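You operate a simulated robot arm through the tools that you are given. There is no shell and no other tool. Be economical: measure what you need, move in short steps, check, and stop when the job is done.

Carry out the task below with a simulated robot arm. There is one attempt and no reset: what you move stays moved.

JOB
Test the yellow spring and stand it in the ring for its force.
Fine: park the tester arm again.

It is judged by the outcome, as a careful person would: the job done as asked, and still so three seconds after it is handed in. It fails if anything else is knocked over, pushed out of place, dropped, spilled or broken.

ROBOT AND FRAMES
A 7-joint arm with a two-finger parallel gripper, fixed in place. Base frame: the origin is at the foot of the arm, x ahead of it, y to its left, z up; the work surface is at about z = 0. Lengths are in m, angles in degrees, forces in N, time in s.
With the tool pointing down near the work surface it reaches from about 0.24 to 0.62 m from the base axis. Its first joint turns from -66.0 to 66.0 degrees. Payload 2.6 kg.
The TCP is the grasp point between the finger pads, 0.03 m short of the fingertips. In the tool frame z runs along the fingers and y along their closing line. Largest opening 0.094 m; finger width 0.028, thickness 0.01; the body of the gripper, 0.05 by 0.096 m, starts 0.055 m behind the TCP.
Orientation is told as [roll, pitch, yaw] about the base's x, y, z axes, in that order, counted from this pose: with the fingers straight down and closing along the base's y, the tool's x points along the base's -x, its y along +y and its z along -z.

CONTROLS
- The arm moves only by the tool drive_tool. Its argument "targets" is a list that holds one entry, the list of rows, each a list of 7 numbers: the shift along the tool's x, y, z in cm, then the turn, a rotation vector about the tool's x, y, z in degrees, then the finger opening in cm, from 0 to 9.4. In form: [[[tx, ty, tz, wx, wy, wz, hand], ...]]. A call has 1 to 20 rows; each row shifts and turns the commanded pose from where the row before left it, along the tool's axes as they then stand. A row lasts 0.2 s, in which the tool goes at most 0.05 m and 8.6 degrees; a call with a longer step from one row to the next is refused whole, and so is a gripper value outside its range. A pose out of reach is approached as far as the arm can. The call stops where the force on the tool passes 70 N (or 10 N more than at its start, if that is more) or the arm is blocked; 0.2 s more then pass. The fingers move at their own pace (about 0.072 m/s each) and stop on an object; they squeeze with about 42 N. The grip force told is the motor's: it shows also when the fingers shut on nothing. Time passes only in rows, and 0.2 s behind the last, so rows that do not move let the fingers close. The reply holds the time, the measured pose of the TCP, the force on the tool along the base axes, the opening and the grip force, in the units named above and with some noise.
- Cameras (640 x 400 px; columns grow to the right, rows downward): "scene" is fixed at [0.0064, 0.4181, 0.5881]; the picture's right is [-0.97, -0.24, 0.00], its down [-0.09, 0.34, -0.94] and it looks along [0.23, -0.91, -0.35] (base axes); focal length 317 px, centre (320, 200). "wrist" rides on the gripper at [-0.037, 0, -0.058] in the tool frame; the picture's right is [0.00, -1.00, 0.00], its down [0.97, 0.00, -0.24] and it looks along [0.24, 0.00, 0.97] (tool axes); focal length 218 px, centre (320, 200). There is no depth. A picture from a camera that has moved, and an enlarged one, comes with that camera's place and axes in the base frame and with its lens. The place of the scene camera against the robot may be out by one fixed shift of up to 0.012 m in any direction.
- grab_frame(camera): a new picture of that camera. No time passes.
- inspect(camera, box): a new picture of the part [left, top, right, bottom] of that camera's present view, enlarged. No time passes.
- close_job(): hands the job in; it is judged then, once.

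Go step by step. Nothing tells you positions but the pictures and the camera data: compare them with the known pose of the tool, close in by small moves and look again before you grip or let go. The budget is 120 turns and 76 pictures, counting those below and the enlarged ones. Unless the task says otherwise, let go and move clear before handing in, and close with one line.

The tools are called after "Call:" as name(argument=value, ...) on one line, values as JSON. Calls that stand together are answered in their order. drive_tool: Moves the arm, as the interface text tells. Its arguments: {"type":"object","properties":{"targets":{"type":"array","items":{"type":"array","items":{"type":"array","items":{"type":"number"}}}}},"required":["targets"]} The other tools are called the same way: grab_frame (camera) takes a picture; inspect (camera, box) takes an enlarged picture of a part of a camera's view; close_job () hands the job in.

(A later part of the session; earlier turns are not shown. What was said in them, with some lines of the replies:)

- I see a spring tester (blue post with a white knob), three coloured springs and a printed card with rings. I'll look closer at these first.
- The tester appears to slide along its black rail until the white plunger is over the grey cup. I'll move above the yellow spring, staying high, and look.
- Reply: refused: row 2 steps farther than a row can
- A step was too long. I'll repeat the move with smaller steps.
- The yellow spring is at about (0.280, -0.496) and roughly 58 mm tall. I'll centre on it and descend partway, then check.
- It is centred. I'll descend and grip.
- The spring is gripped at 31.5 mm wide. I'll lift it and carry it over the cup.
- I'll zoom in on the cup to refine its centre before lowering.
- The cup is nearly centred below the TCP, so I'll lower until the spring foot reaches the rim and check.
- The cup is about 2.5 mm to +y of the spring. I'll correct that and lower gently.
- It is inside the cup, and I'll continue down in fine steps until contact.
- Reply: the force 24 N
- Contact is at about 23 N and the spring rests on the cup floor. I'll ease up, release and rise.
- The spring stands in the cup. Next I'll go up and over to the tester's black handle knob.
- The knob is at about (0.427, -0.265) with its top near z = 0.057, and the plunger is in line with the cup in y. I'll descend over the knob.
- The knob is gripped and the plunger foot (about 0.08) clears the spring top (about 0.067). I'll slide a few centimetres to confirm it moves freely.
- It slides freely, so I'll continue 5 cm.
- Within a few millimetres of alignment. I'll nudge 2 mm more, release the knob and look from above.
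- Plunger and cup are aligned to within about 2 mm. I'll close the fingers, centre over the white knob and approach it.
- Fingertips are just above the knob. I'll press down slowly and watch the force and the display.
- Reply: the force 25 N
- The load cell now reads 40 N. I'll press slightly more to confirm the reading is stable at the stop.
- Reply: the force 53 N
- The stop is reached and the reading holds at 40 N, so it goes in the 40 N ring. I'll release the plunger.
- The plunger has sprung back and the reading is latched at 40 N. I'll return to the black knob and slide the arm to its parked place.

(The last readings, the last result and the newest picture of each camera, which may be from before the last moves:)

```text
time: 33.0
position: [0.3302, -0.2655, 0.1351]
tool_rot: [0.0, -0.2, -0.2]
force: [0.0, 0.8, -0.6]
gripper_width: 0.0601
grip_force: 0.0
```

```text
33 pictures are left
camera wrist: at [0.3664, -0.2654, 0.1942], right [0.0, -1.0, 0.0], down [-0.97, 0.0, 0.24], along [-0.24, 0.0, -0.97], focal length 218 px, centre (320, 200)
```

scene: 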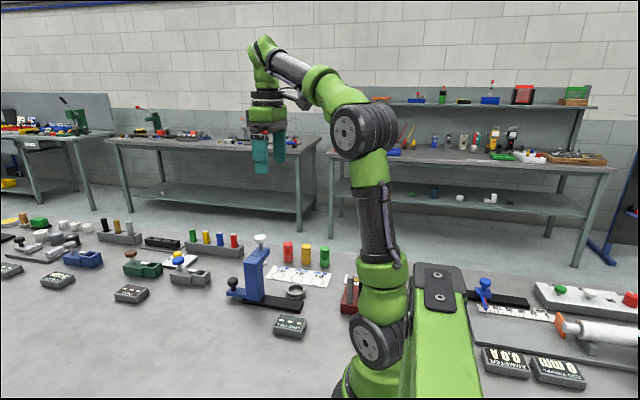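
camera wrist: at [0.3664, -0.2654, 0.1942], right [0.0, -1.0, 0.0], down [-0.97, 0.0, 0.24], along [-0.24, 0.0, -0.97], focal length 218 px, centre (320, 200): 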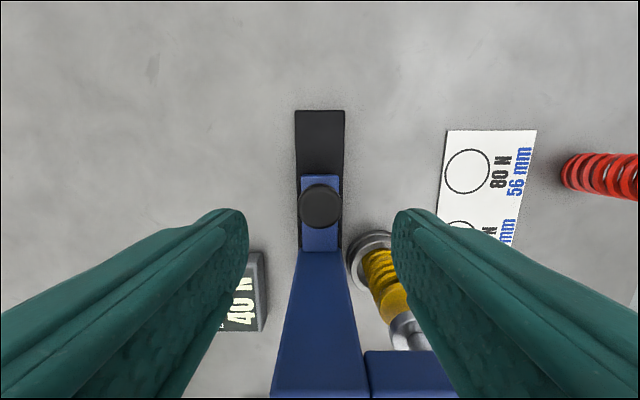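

Call:
drive_tool(targets=[[[0, 0, 3, 0, 0, 0, 6], [0, 0, 3, 0, 0, 0, 6], [0, 0, 1.15, 0, 0, 0, 6], [0, 0, 0, 0, 0, 0, 4], [0, 0, 0, 0, 0, 0, 2], [0, 0, 0, 0, 0, 0, 2], [0, 0, 0, 0, 0, 0, 2]]])

Call:
drive_tool(targets=[[[-1, 0, 0, 0, 0, 0, 2], [-1.5, 0, 0, 0, 0, 0, 2], [-1.5, 0, 0, 0, 0, 0, 2], [-1.5, 0, 0, 0, 0, 0, 2], [-1.5, 0, 0, 0, 0, 0, 2], [-1, 0, 0, 0, 0, 0, 2], [-0.8, 0, 0, 0, 0, 0, 2], [-0.5, 0, 0, 0, 0, 0, 2], [0, 0, 0, 0, 0, 0, 2]]])

Call:
inspect(camera="scene", box=[200, 200, 320, 320])

```text
time: 34.6
position: [0.3297, -0.2648, 0.0659]
tool_rot: [0.1, 0.0, -0.1]
force: [0.0, 7.5, -1.3]
gripper_width: 0.0293
grip_force: 45.2
```

```text
time: 36.6
position: [0.4229, -0.2646, 0.0652]
tool_rot: [0.0, 0.1, 0.0]
force: [1.4, 1.9, -26.3]
gripper_width: 0.0296
grip_force: 44.9
```

```text
3.33 times, centred on (260, 260) of scene
camera zoom: at [0.0065, 0.418, 0.5882], right [-0.97, -0.24, 0.0], down [-0.09, 0.34, -0.94], along [0.23, -0.91, -0.35], focal length 1058 px, centre (520, 0)
```

zoom: 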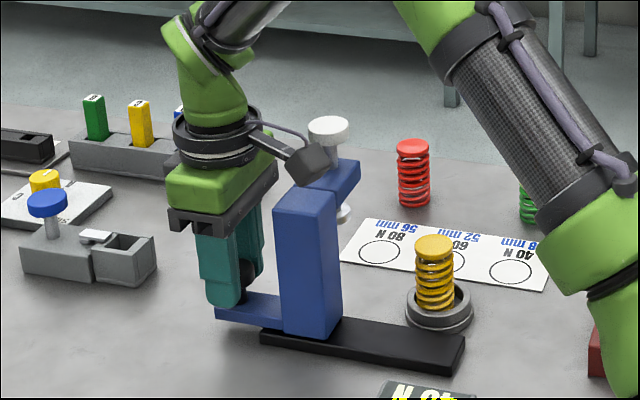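

About 6–7 mm remain to the original position. I'll ease the vertical load and finish the stroke.

Call:
drive_tool(targets=[[[-0.3, 0, 0.2, 0, 0, 0, 2], [-0.2, 0, 0, 0, 0, 0, 2], [-0.15, 0, 0, 0, 0, 0, 2], [0, 0, 0, 0, 0, 0, 2]]])

Call:
inspect(camera="scene", box=[200, 200, 320, 320])

```text
time: 37.6
position: [0.43, -0.2651, 0.0643]
tool_rot: [-0.1, -0.1, -0.1]
force: [-14.5, 9.0, 4.1]
gripper_width: 0.0293
grip_force: 44.5
```

```text
3.33 times, centred on (260, 260) of scene
camera zoom: at [0.0064, 0.4181, 0.5881], right [-0.97, -0.24, 0.0], down [-0.09, 0.34, -0.94], along [0.23, -0.91, -0.35], focal length 1058 px, centre (520, 0)
```

zoom: 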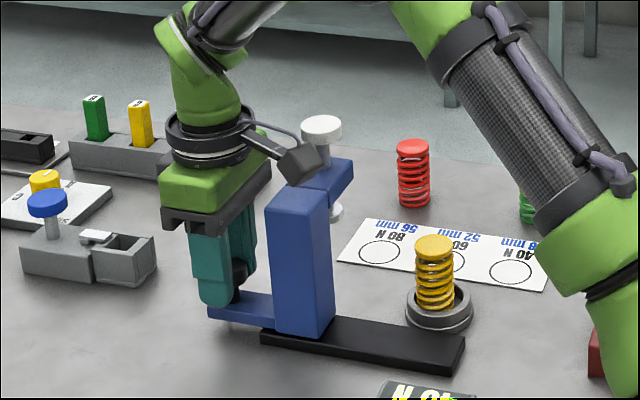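

The arm is back against its stop and matches the original picture. I'll release, rise and go above the spring.

Call:
drive_tool(targets=[[[0, 0, 0, 0, 0, 0, 4], [0, 0, 0, 0, 0, 0, 7], [0, 0, 0, 0, 0, 0, 7], [0, 0, -4, 0, 0, 0, 7], [0, 0, -4, 0, 0, 0, 7], [0, 0, -4, 0, 0, 0, 7], [0, 0, -4, 0, 0, 0, 7], [0, 0, -4, 0, 0, 0, 7], [4, -1.4, 0, 0, 0, 0, 7], [4, -1.4, 0, 0, 0, 0, 7], [4, -1.4, 0, 0, 0, 0, 7], [4, -1.4, 0, 0, 0, 0, 7], [0.8, 0, 0, 0, 0, 0, 7], [0, 0, 4, 0, 0, 0, 7], [0, 0, 4, 0, 0, 0, 7], [0, 0, 3, 0, 0, 0, 7], [0, 0, 0, 0, 0, 0, 7]]])

Call:
grab_frame(camera="wrist")

Call:
inspect(camera="scene", box=[200, 200, 320, 320])

```text
time: 41.2
position: [0.2615, -0.3194, 0.1535]
tool_rot: [0.0, -0.2, 0.0]
force: [0.6, -0.3, -0.7]
gripper_width: 0.0699
grip_force: 0.1
```

```text
30 pictures are left
camera wrist: at [0.2984, -0.3203, 0.2112], right [0.0, -1.0, 0.0], down [-0.97, 0.0, 0.24], along [-0.24, 0.0, -0.97], focal length 218 px, centre (320, 200)
```

wrist: 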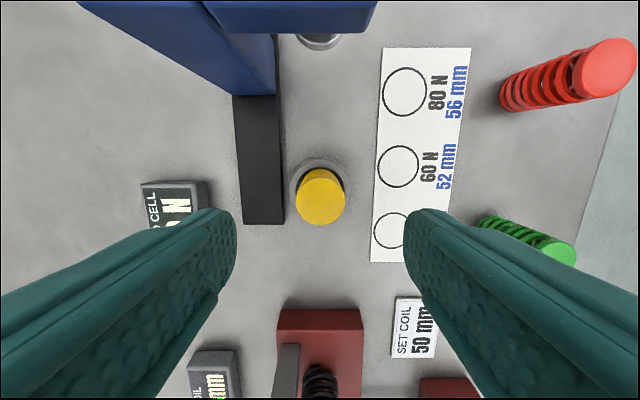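

```text
3.33 times, centred on (260, 260) of scene
camera zoom: at [0.0064, 0.4181, 0.5881], right [-0.97, -0.24, 0.0], down [-0.09, 0.34, -0.94], along [0.23, -0.91, -0.35], focal length 1058 px, centre (520, 0)
```

zoom: 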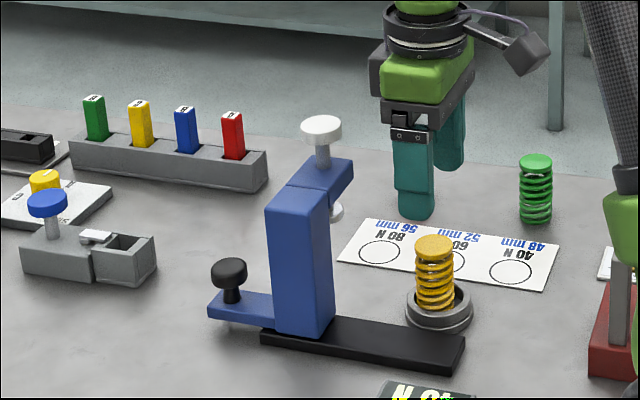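

The arm is parked exactly as before. Now I'll grip the spring in the cup.

Call:
drive_tool(targets=[[[-0.3, 0, 3, 0, 0, 0, 7], [0, 0, 3, 0, 0, 0, 7], [0, 0, 3, 0, 0, 0, 7], [0, 0, 0, 0, 0, 0, 5], [0, 0, 0, 0, 0, 0, 2.5], [0, 0, 0, 0, 0, 0, 2.5], [0, 0, 0, 0, 0, 0, 2.5]]])

Call:
drive_tool(targets=[[[0, 0, -1, 0, 0, 0, 2.5], [0, 0, -2, 0, 0, 0, 2.5], [0, 0, -3, 0, 0, 0, 2.5], [0, 0, -3, 0, 0, 0, 2.5], [2, -2.5, 0, 0, 0, 0, 2.5], [2, -2.5, 0, 0, 0, 0, 2.5], [0.8, -2.3, 0, 0, 0, 0, 2.5], [0, 0, 0, 0, 0, 0, 2.5]]])

Call:
grab_frame(camera="wrist")

Call:
inspect(camera="scene", box=[270, 210, 370, 310])

```text
time: 42.8
position: [0.2641, -0.3207, 0.0621]
tool_rot: [0.0, -0.1, -0.1]
force: [-0.4, 0.2, -1.1]
gripper_width: 0.0315
grip_force: 42.6
```

```text
time: 44.6
position: [0.2151, -0.3937, 0.1504]
tool_rot: [0.1, -0.1, 0.0]
force: [1.1, 0.1, -0.7]
gripper_width: 0.0314
grip_force: 41.9
```

```text
28 pictures are left
camera wrist: at [0.2515, -0.3935, 0.2102], right [0.0, -1.0, 0.0], down [-0.97, 0.0, 0.24], along [-0.24, 0.0, -0.97], focal length 218 px, centre (320, 200)
```

wrist: 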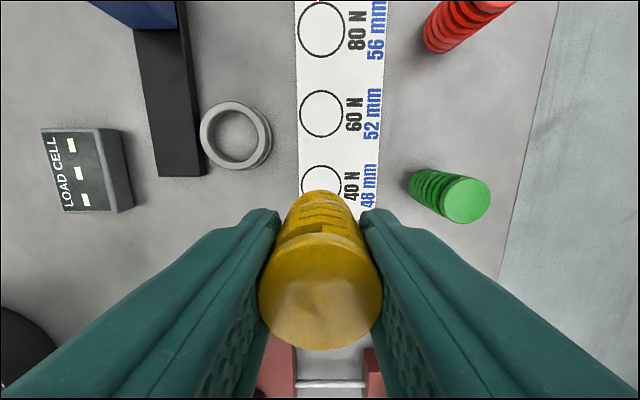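

```text
4.00 times, centred on (320, 260) of scene
camera zoom: at [0.0064, 0.4181, 0.5881], right [-0.97, -0.24, 0.0], down [-0.09, 0.34, -0.94], along [0.23, -0.91, -0.35], focal length 1269 px, centre (320, -40)
```

zoom: 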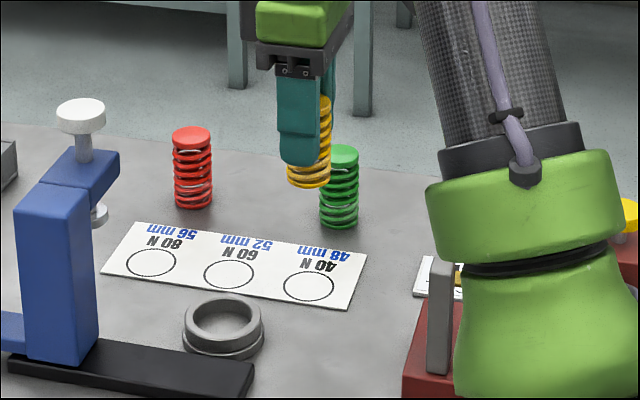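

The gripper is above the 40 N ring. I'll zoom to refine its centre.

Call:
inspect(camera="wrist", box=[270, 140, 370, 215])

```text
5.33 times, centred on (320, 178) of wrist
camera zoom: at [0.2515, -0.3935, 0.2102], right [0.0, -1.0, 0.0], down [-0.97, 0.0, 0.24], along [-0.24, 0.0, -0.97], focal length 1164 px, centre (320, 320)
```

zoom: 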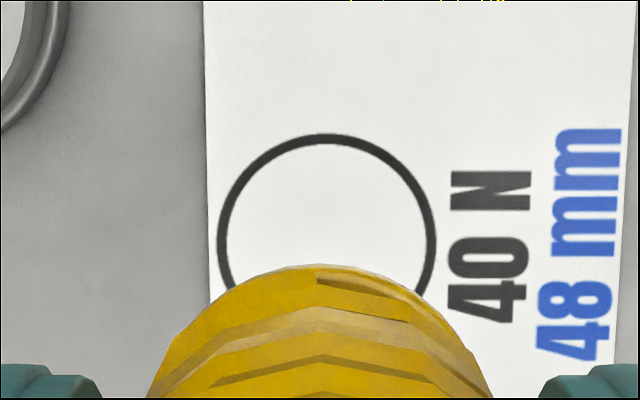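

Call:
drive_tool(targets=[[[0, -0.12, 3, 0, 0, 0, 2.5], [0, 0, 3, 0, 0, 0, 2.5], [0, 0, 1.7, 0, 0, 0, 2.5], [0, 0, 0, 0, 0, 0, 2.5]]])

Call:
inspect(camera="wrist", box=[260, 140, 380, 220])

Call:
inspect(camera="scene", box=[300, 230, 370, 300])

```text
time: 45.6
position: [0.2171, -0.3942, 0.0769]
tool_rot: [0.1, -0.1, -0.1]
force: [0.8, -0.1, -1.8]
gripper_width: 0.0312
grip_force: 41.7
```

```text
5.00 times, centred on (320, 180) of wrist
camera zoom: at [0.2525, -0.3951, 0.1335], right [0.0, -1.0, 0.0], down [-0.97, 0.0, 0.24], along [-0.24, 0.0, -0.97], focal length 1091 px, centre (320, 300)
```

zoom: 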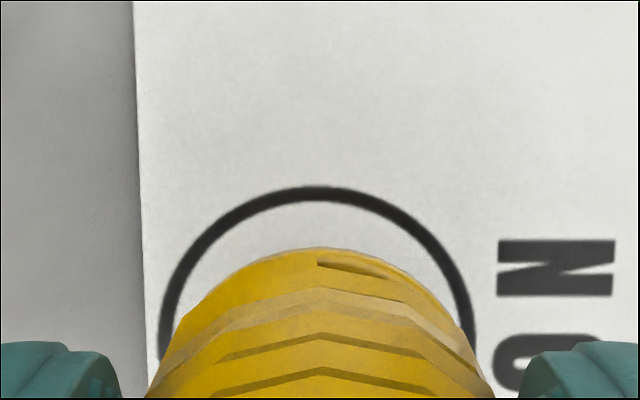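

```text
5.71 times, centred on (335, 265) of scene
camera zoom: at [0.0064, 0.4181, 0.5881], right [-0.97, -0.24, 0.0], down [-0.09, 0.34, -0.94], along [0.23, -0.91, -0.35], focal length 1813 px, centre (234, -171)
```

zoom: 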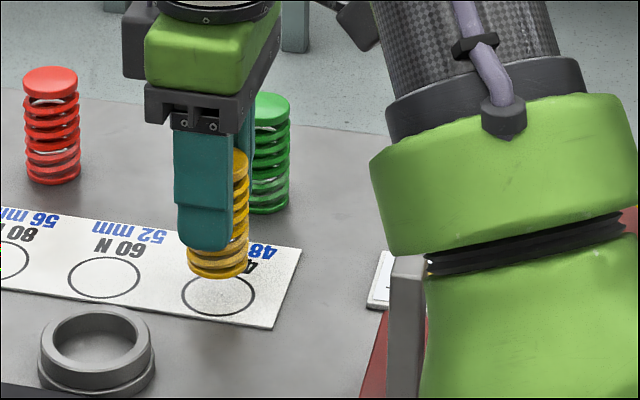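

Call:
drive_tool(targets=[[[0.08, 0.04, 0.7, 0, 0, 0, 2.5], [0, 0, 0.7, 0, 0, 0, 2.5], [0, 0, 0.2, 0, 0, 0, 2.5], [0, 0, 0, 0, 0, 0, 2.5]]])

Call:
inspect(camera="wrist", box=[260, 140, 380, 220])

Call:
inspect(camera="scene", box=[300, 230, 370, 300])

```text
time: 46.6
position: [0.2159, -0.3952, 0.0595]
tool_rot: [0.0, -0.1, -0.1]
force: [-0.3, 0.3, -1.1]
gripper_width: 0.0313
grip_force: 42.2
```

```text
5.00 times, centred on (320, 180) of wrist
camera zoom: at [0.252, -0.3943, 0.1183], right [0.0, -1.0, 0.0], down [-0.97, 0.0, 0.24], along [-0.24, 0.0, -0.97], focal length 1091 px, centre (320, 300)
```

zoom: 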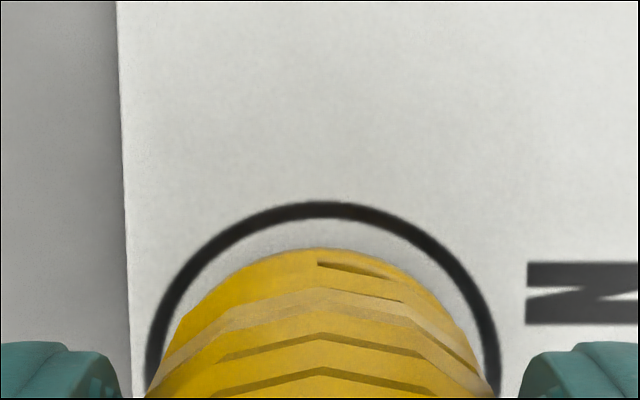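

```text
5.71 times, centred on (335, 265) of scene
camera zoom: at [0.0064, 0.4181, 0.5881], right [-0.97, -0.24, 0.0], down [-0.09, 0.34, -0.94], along [0.23, -0.91, -0.35], focal length 1813 px, centre (234, -171)
```

zoom: 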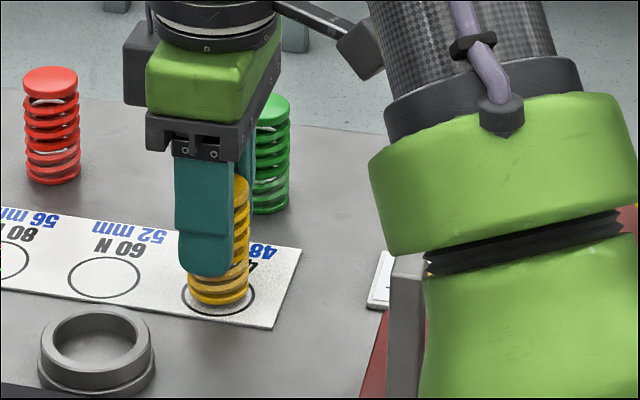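

It is well centred, so I'll lower to contact.

Call:
drive_tool(targets=[[[0, 0, 0.15, 0, 0, 0, 2.5], [0, 0, 0.1, 0, 0, 0, 2.5], [0, 0, 0, 0, 0, 0, 2.5]]])

```text
time: 47.4
position: [0.2154, -0.3941, 0.0567]
tool_rot: [0.0, -0.1, 0.0]
force: [0.0, -1.2, -0.7]
gripper_width: 0.0313
grip_force: 42.2
```

Call:
drive_tool(targets=[[[0, 0, 0.1, 0, 0, 0, 2.5], [0, 0, 0, 0, 0, 0, 2.5]]])

```text
time: 48.0
position: [0.2164, -0.3944, 0.0554]
tool_rot: [0.0, -0.1, 0.0]
force: [0.0, -0.2, -1.2]
gripper_width: 0.0313
grip_force: 41.8
```

Call:
drive_tool(targets=[[[0, 0, 0.1, 0, 0, 0, 2.5], [0, 0, 0, 0, 0, 0, 2.5]]])

Call:
inspect(camera="scene", box=[310, 245, 350, 295])

```text
time: 48.6
position: [0.214, -0.3958, 0.0549]
tool_rot: [0.0, -0.2, 0.0]
force: [-0.5, 0.1, 2.6]
gripper_width: 0.0311
grip_force: 41.8
```

```text
8.00 times, centred on (330, 270) of scene
camera zoom: at [0.0064, 0.4181, 0.5881], right [-0.97, -0.24, 0.0], down [-0.09, 0.34, -0.94], along [0.23, -0.91, -0.35], focal length 2538 px, centre (240, -360)
```

zoom: 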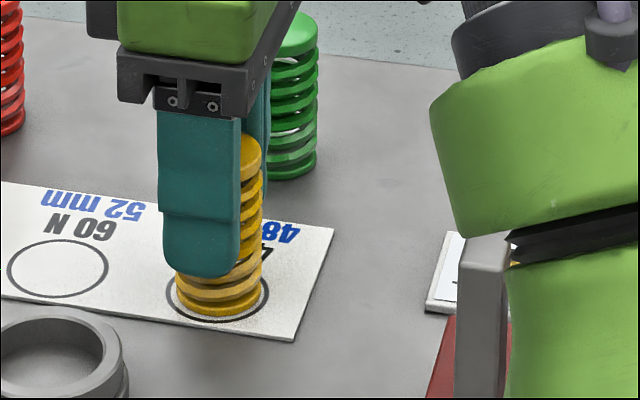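

Contact has just been made (about 3 N). I'll release and rise.

Call:
drive_tool(targets=[[[0, 0, 0, 0, 0, 0, 4], [0, 0, 0, 0, 0, 0, 6], [0, 0, 0, 0, 0, 0, 6], [0, 0, -2, 0, 0, 0, 6], [0, 0, -4, 0, 0, 0, 6], [0, 0, -4, 0, 0, 0, 6], [0, 0, -4, 0, 0, 0, 6], [0, 0, -4, 0, 0, 0, 6], [0, 0, 0, 0, 0, 0, 6]]])

Call:
grab_frame(camera="wrist")

Call:
inspect(camera="scene", box=[210, 220, 370, 345])

```text
time: 50.6
position: [0.213, -0.3952, 0.234]
tool_rot: [0.0, -0.1, 0.0]
force: [0.4, -0.1, 0.3]
gripper_width: 0.0599
grip_force: 0.0
```

```text
20 pictures are left
camera wrist: at [0.2498, -0.3954, 0.2928], right [0.0, -1.0, 0.0], down [-0.97, 0.0, 0.24], along [-0.24, 0.0, -0.97], focal length 218 px, centre (320, 200)
```

wrist: 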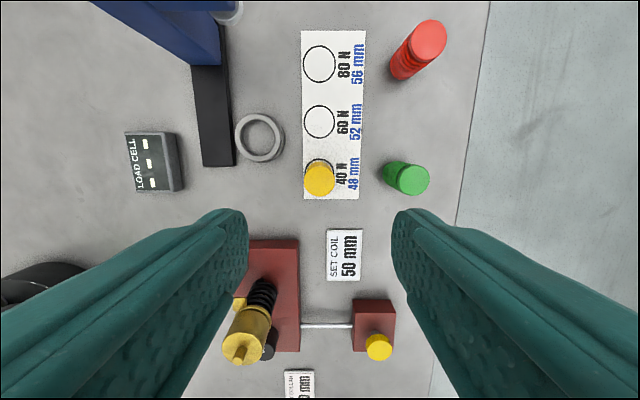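

```text
3.20 times, centred on (290, 282) of scene
camera zoom: at [0.0064, 0.4181, 0.5881], right [-0.97, -0.24, 0.0], down [-0.09, 0.34, -0.94], along [0.23, -0.91, -0.35], focal length 1015 px, centre (416, -64)
```

zoom: 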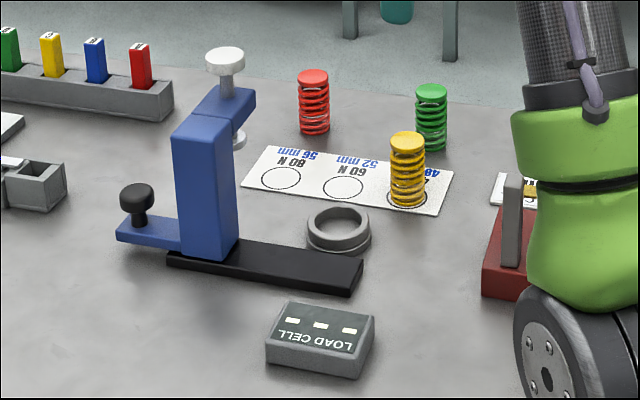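

The yellow spring stands in the 40 N ring, the tester arm is parked at its stop and nothing else has moved. I'm handing in.

Call:
close_job()

```text
The job is handed in.
```

The yellow spring tested at 40 N and now stands in the 40 N ring, and the tester arm is parked again.
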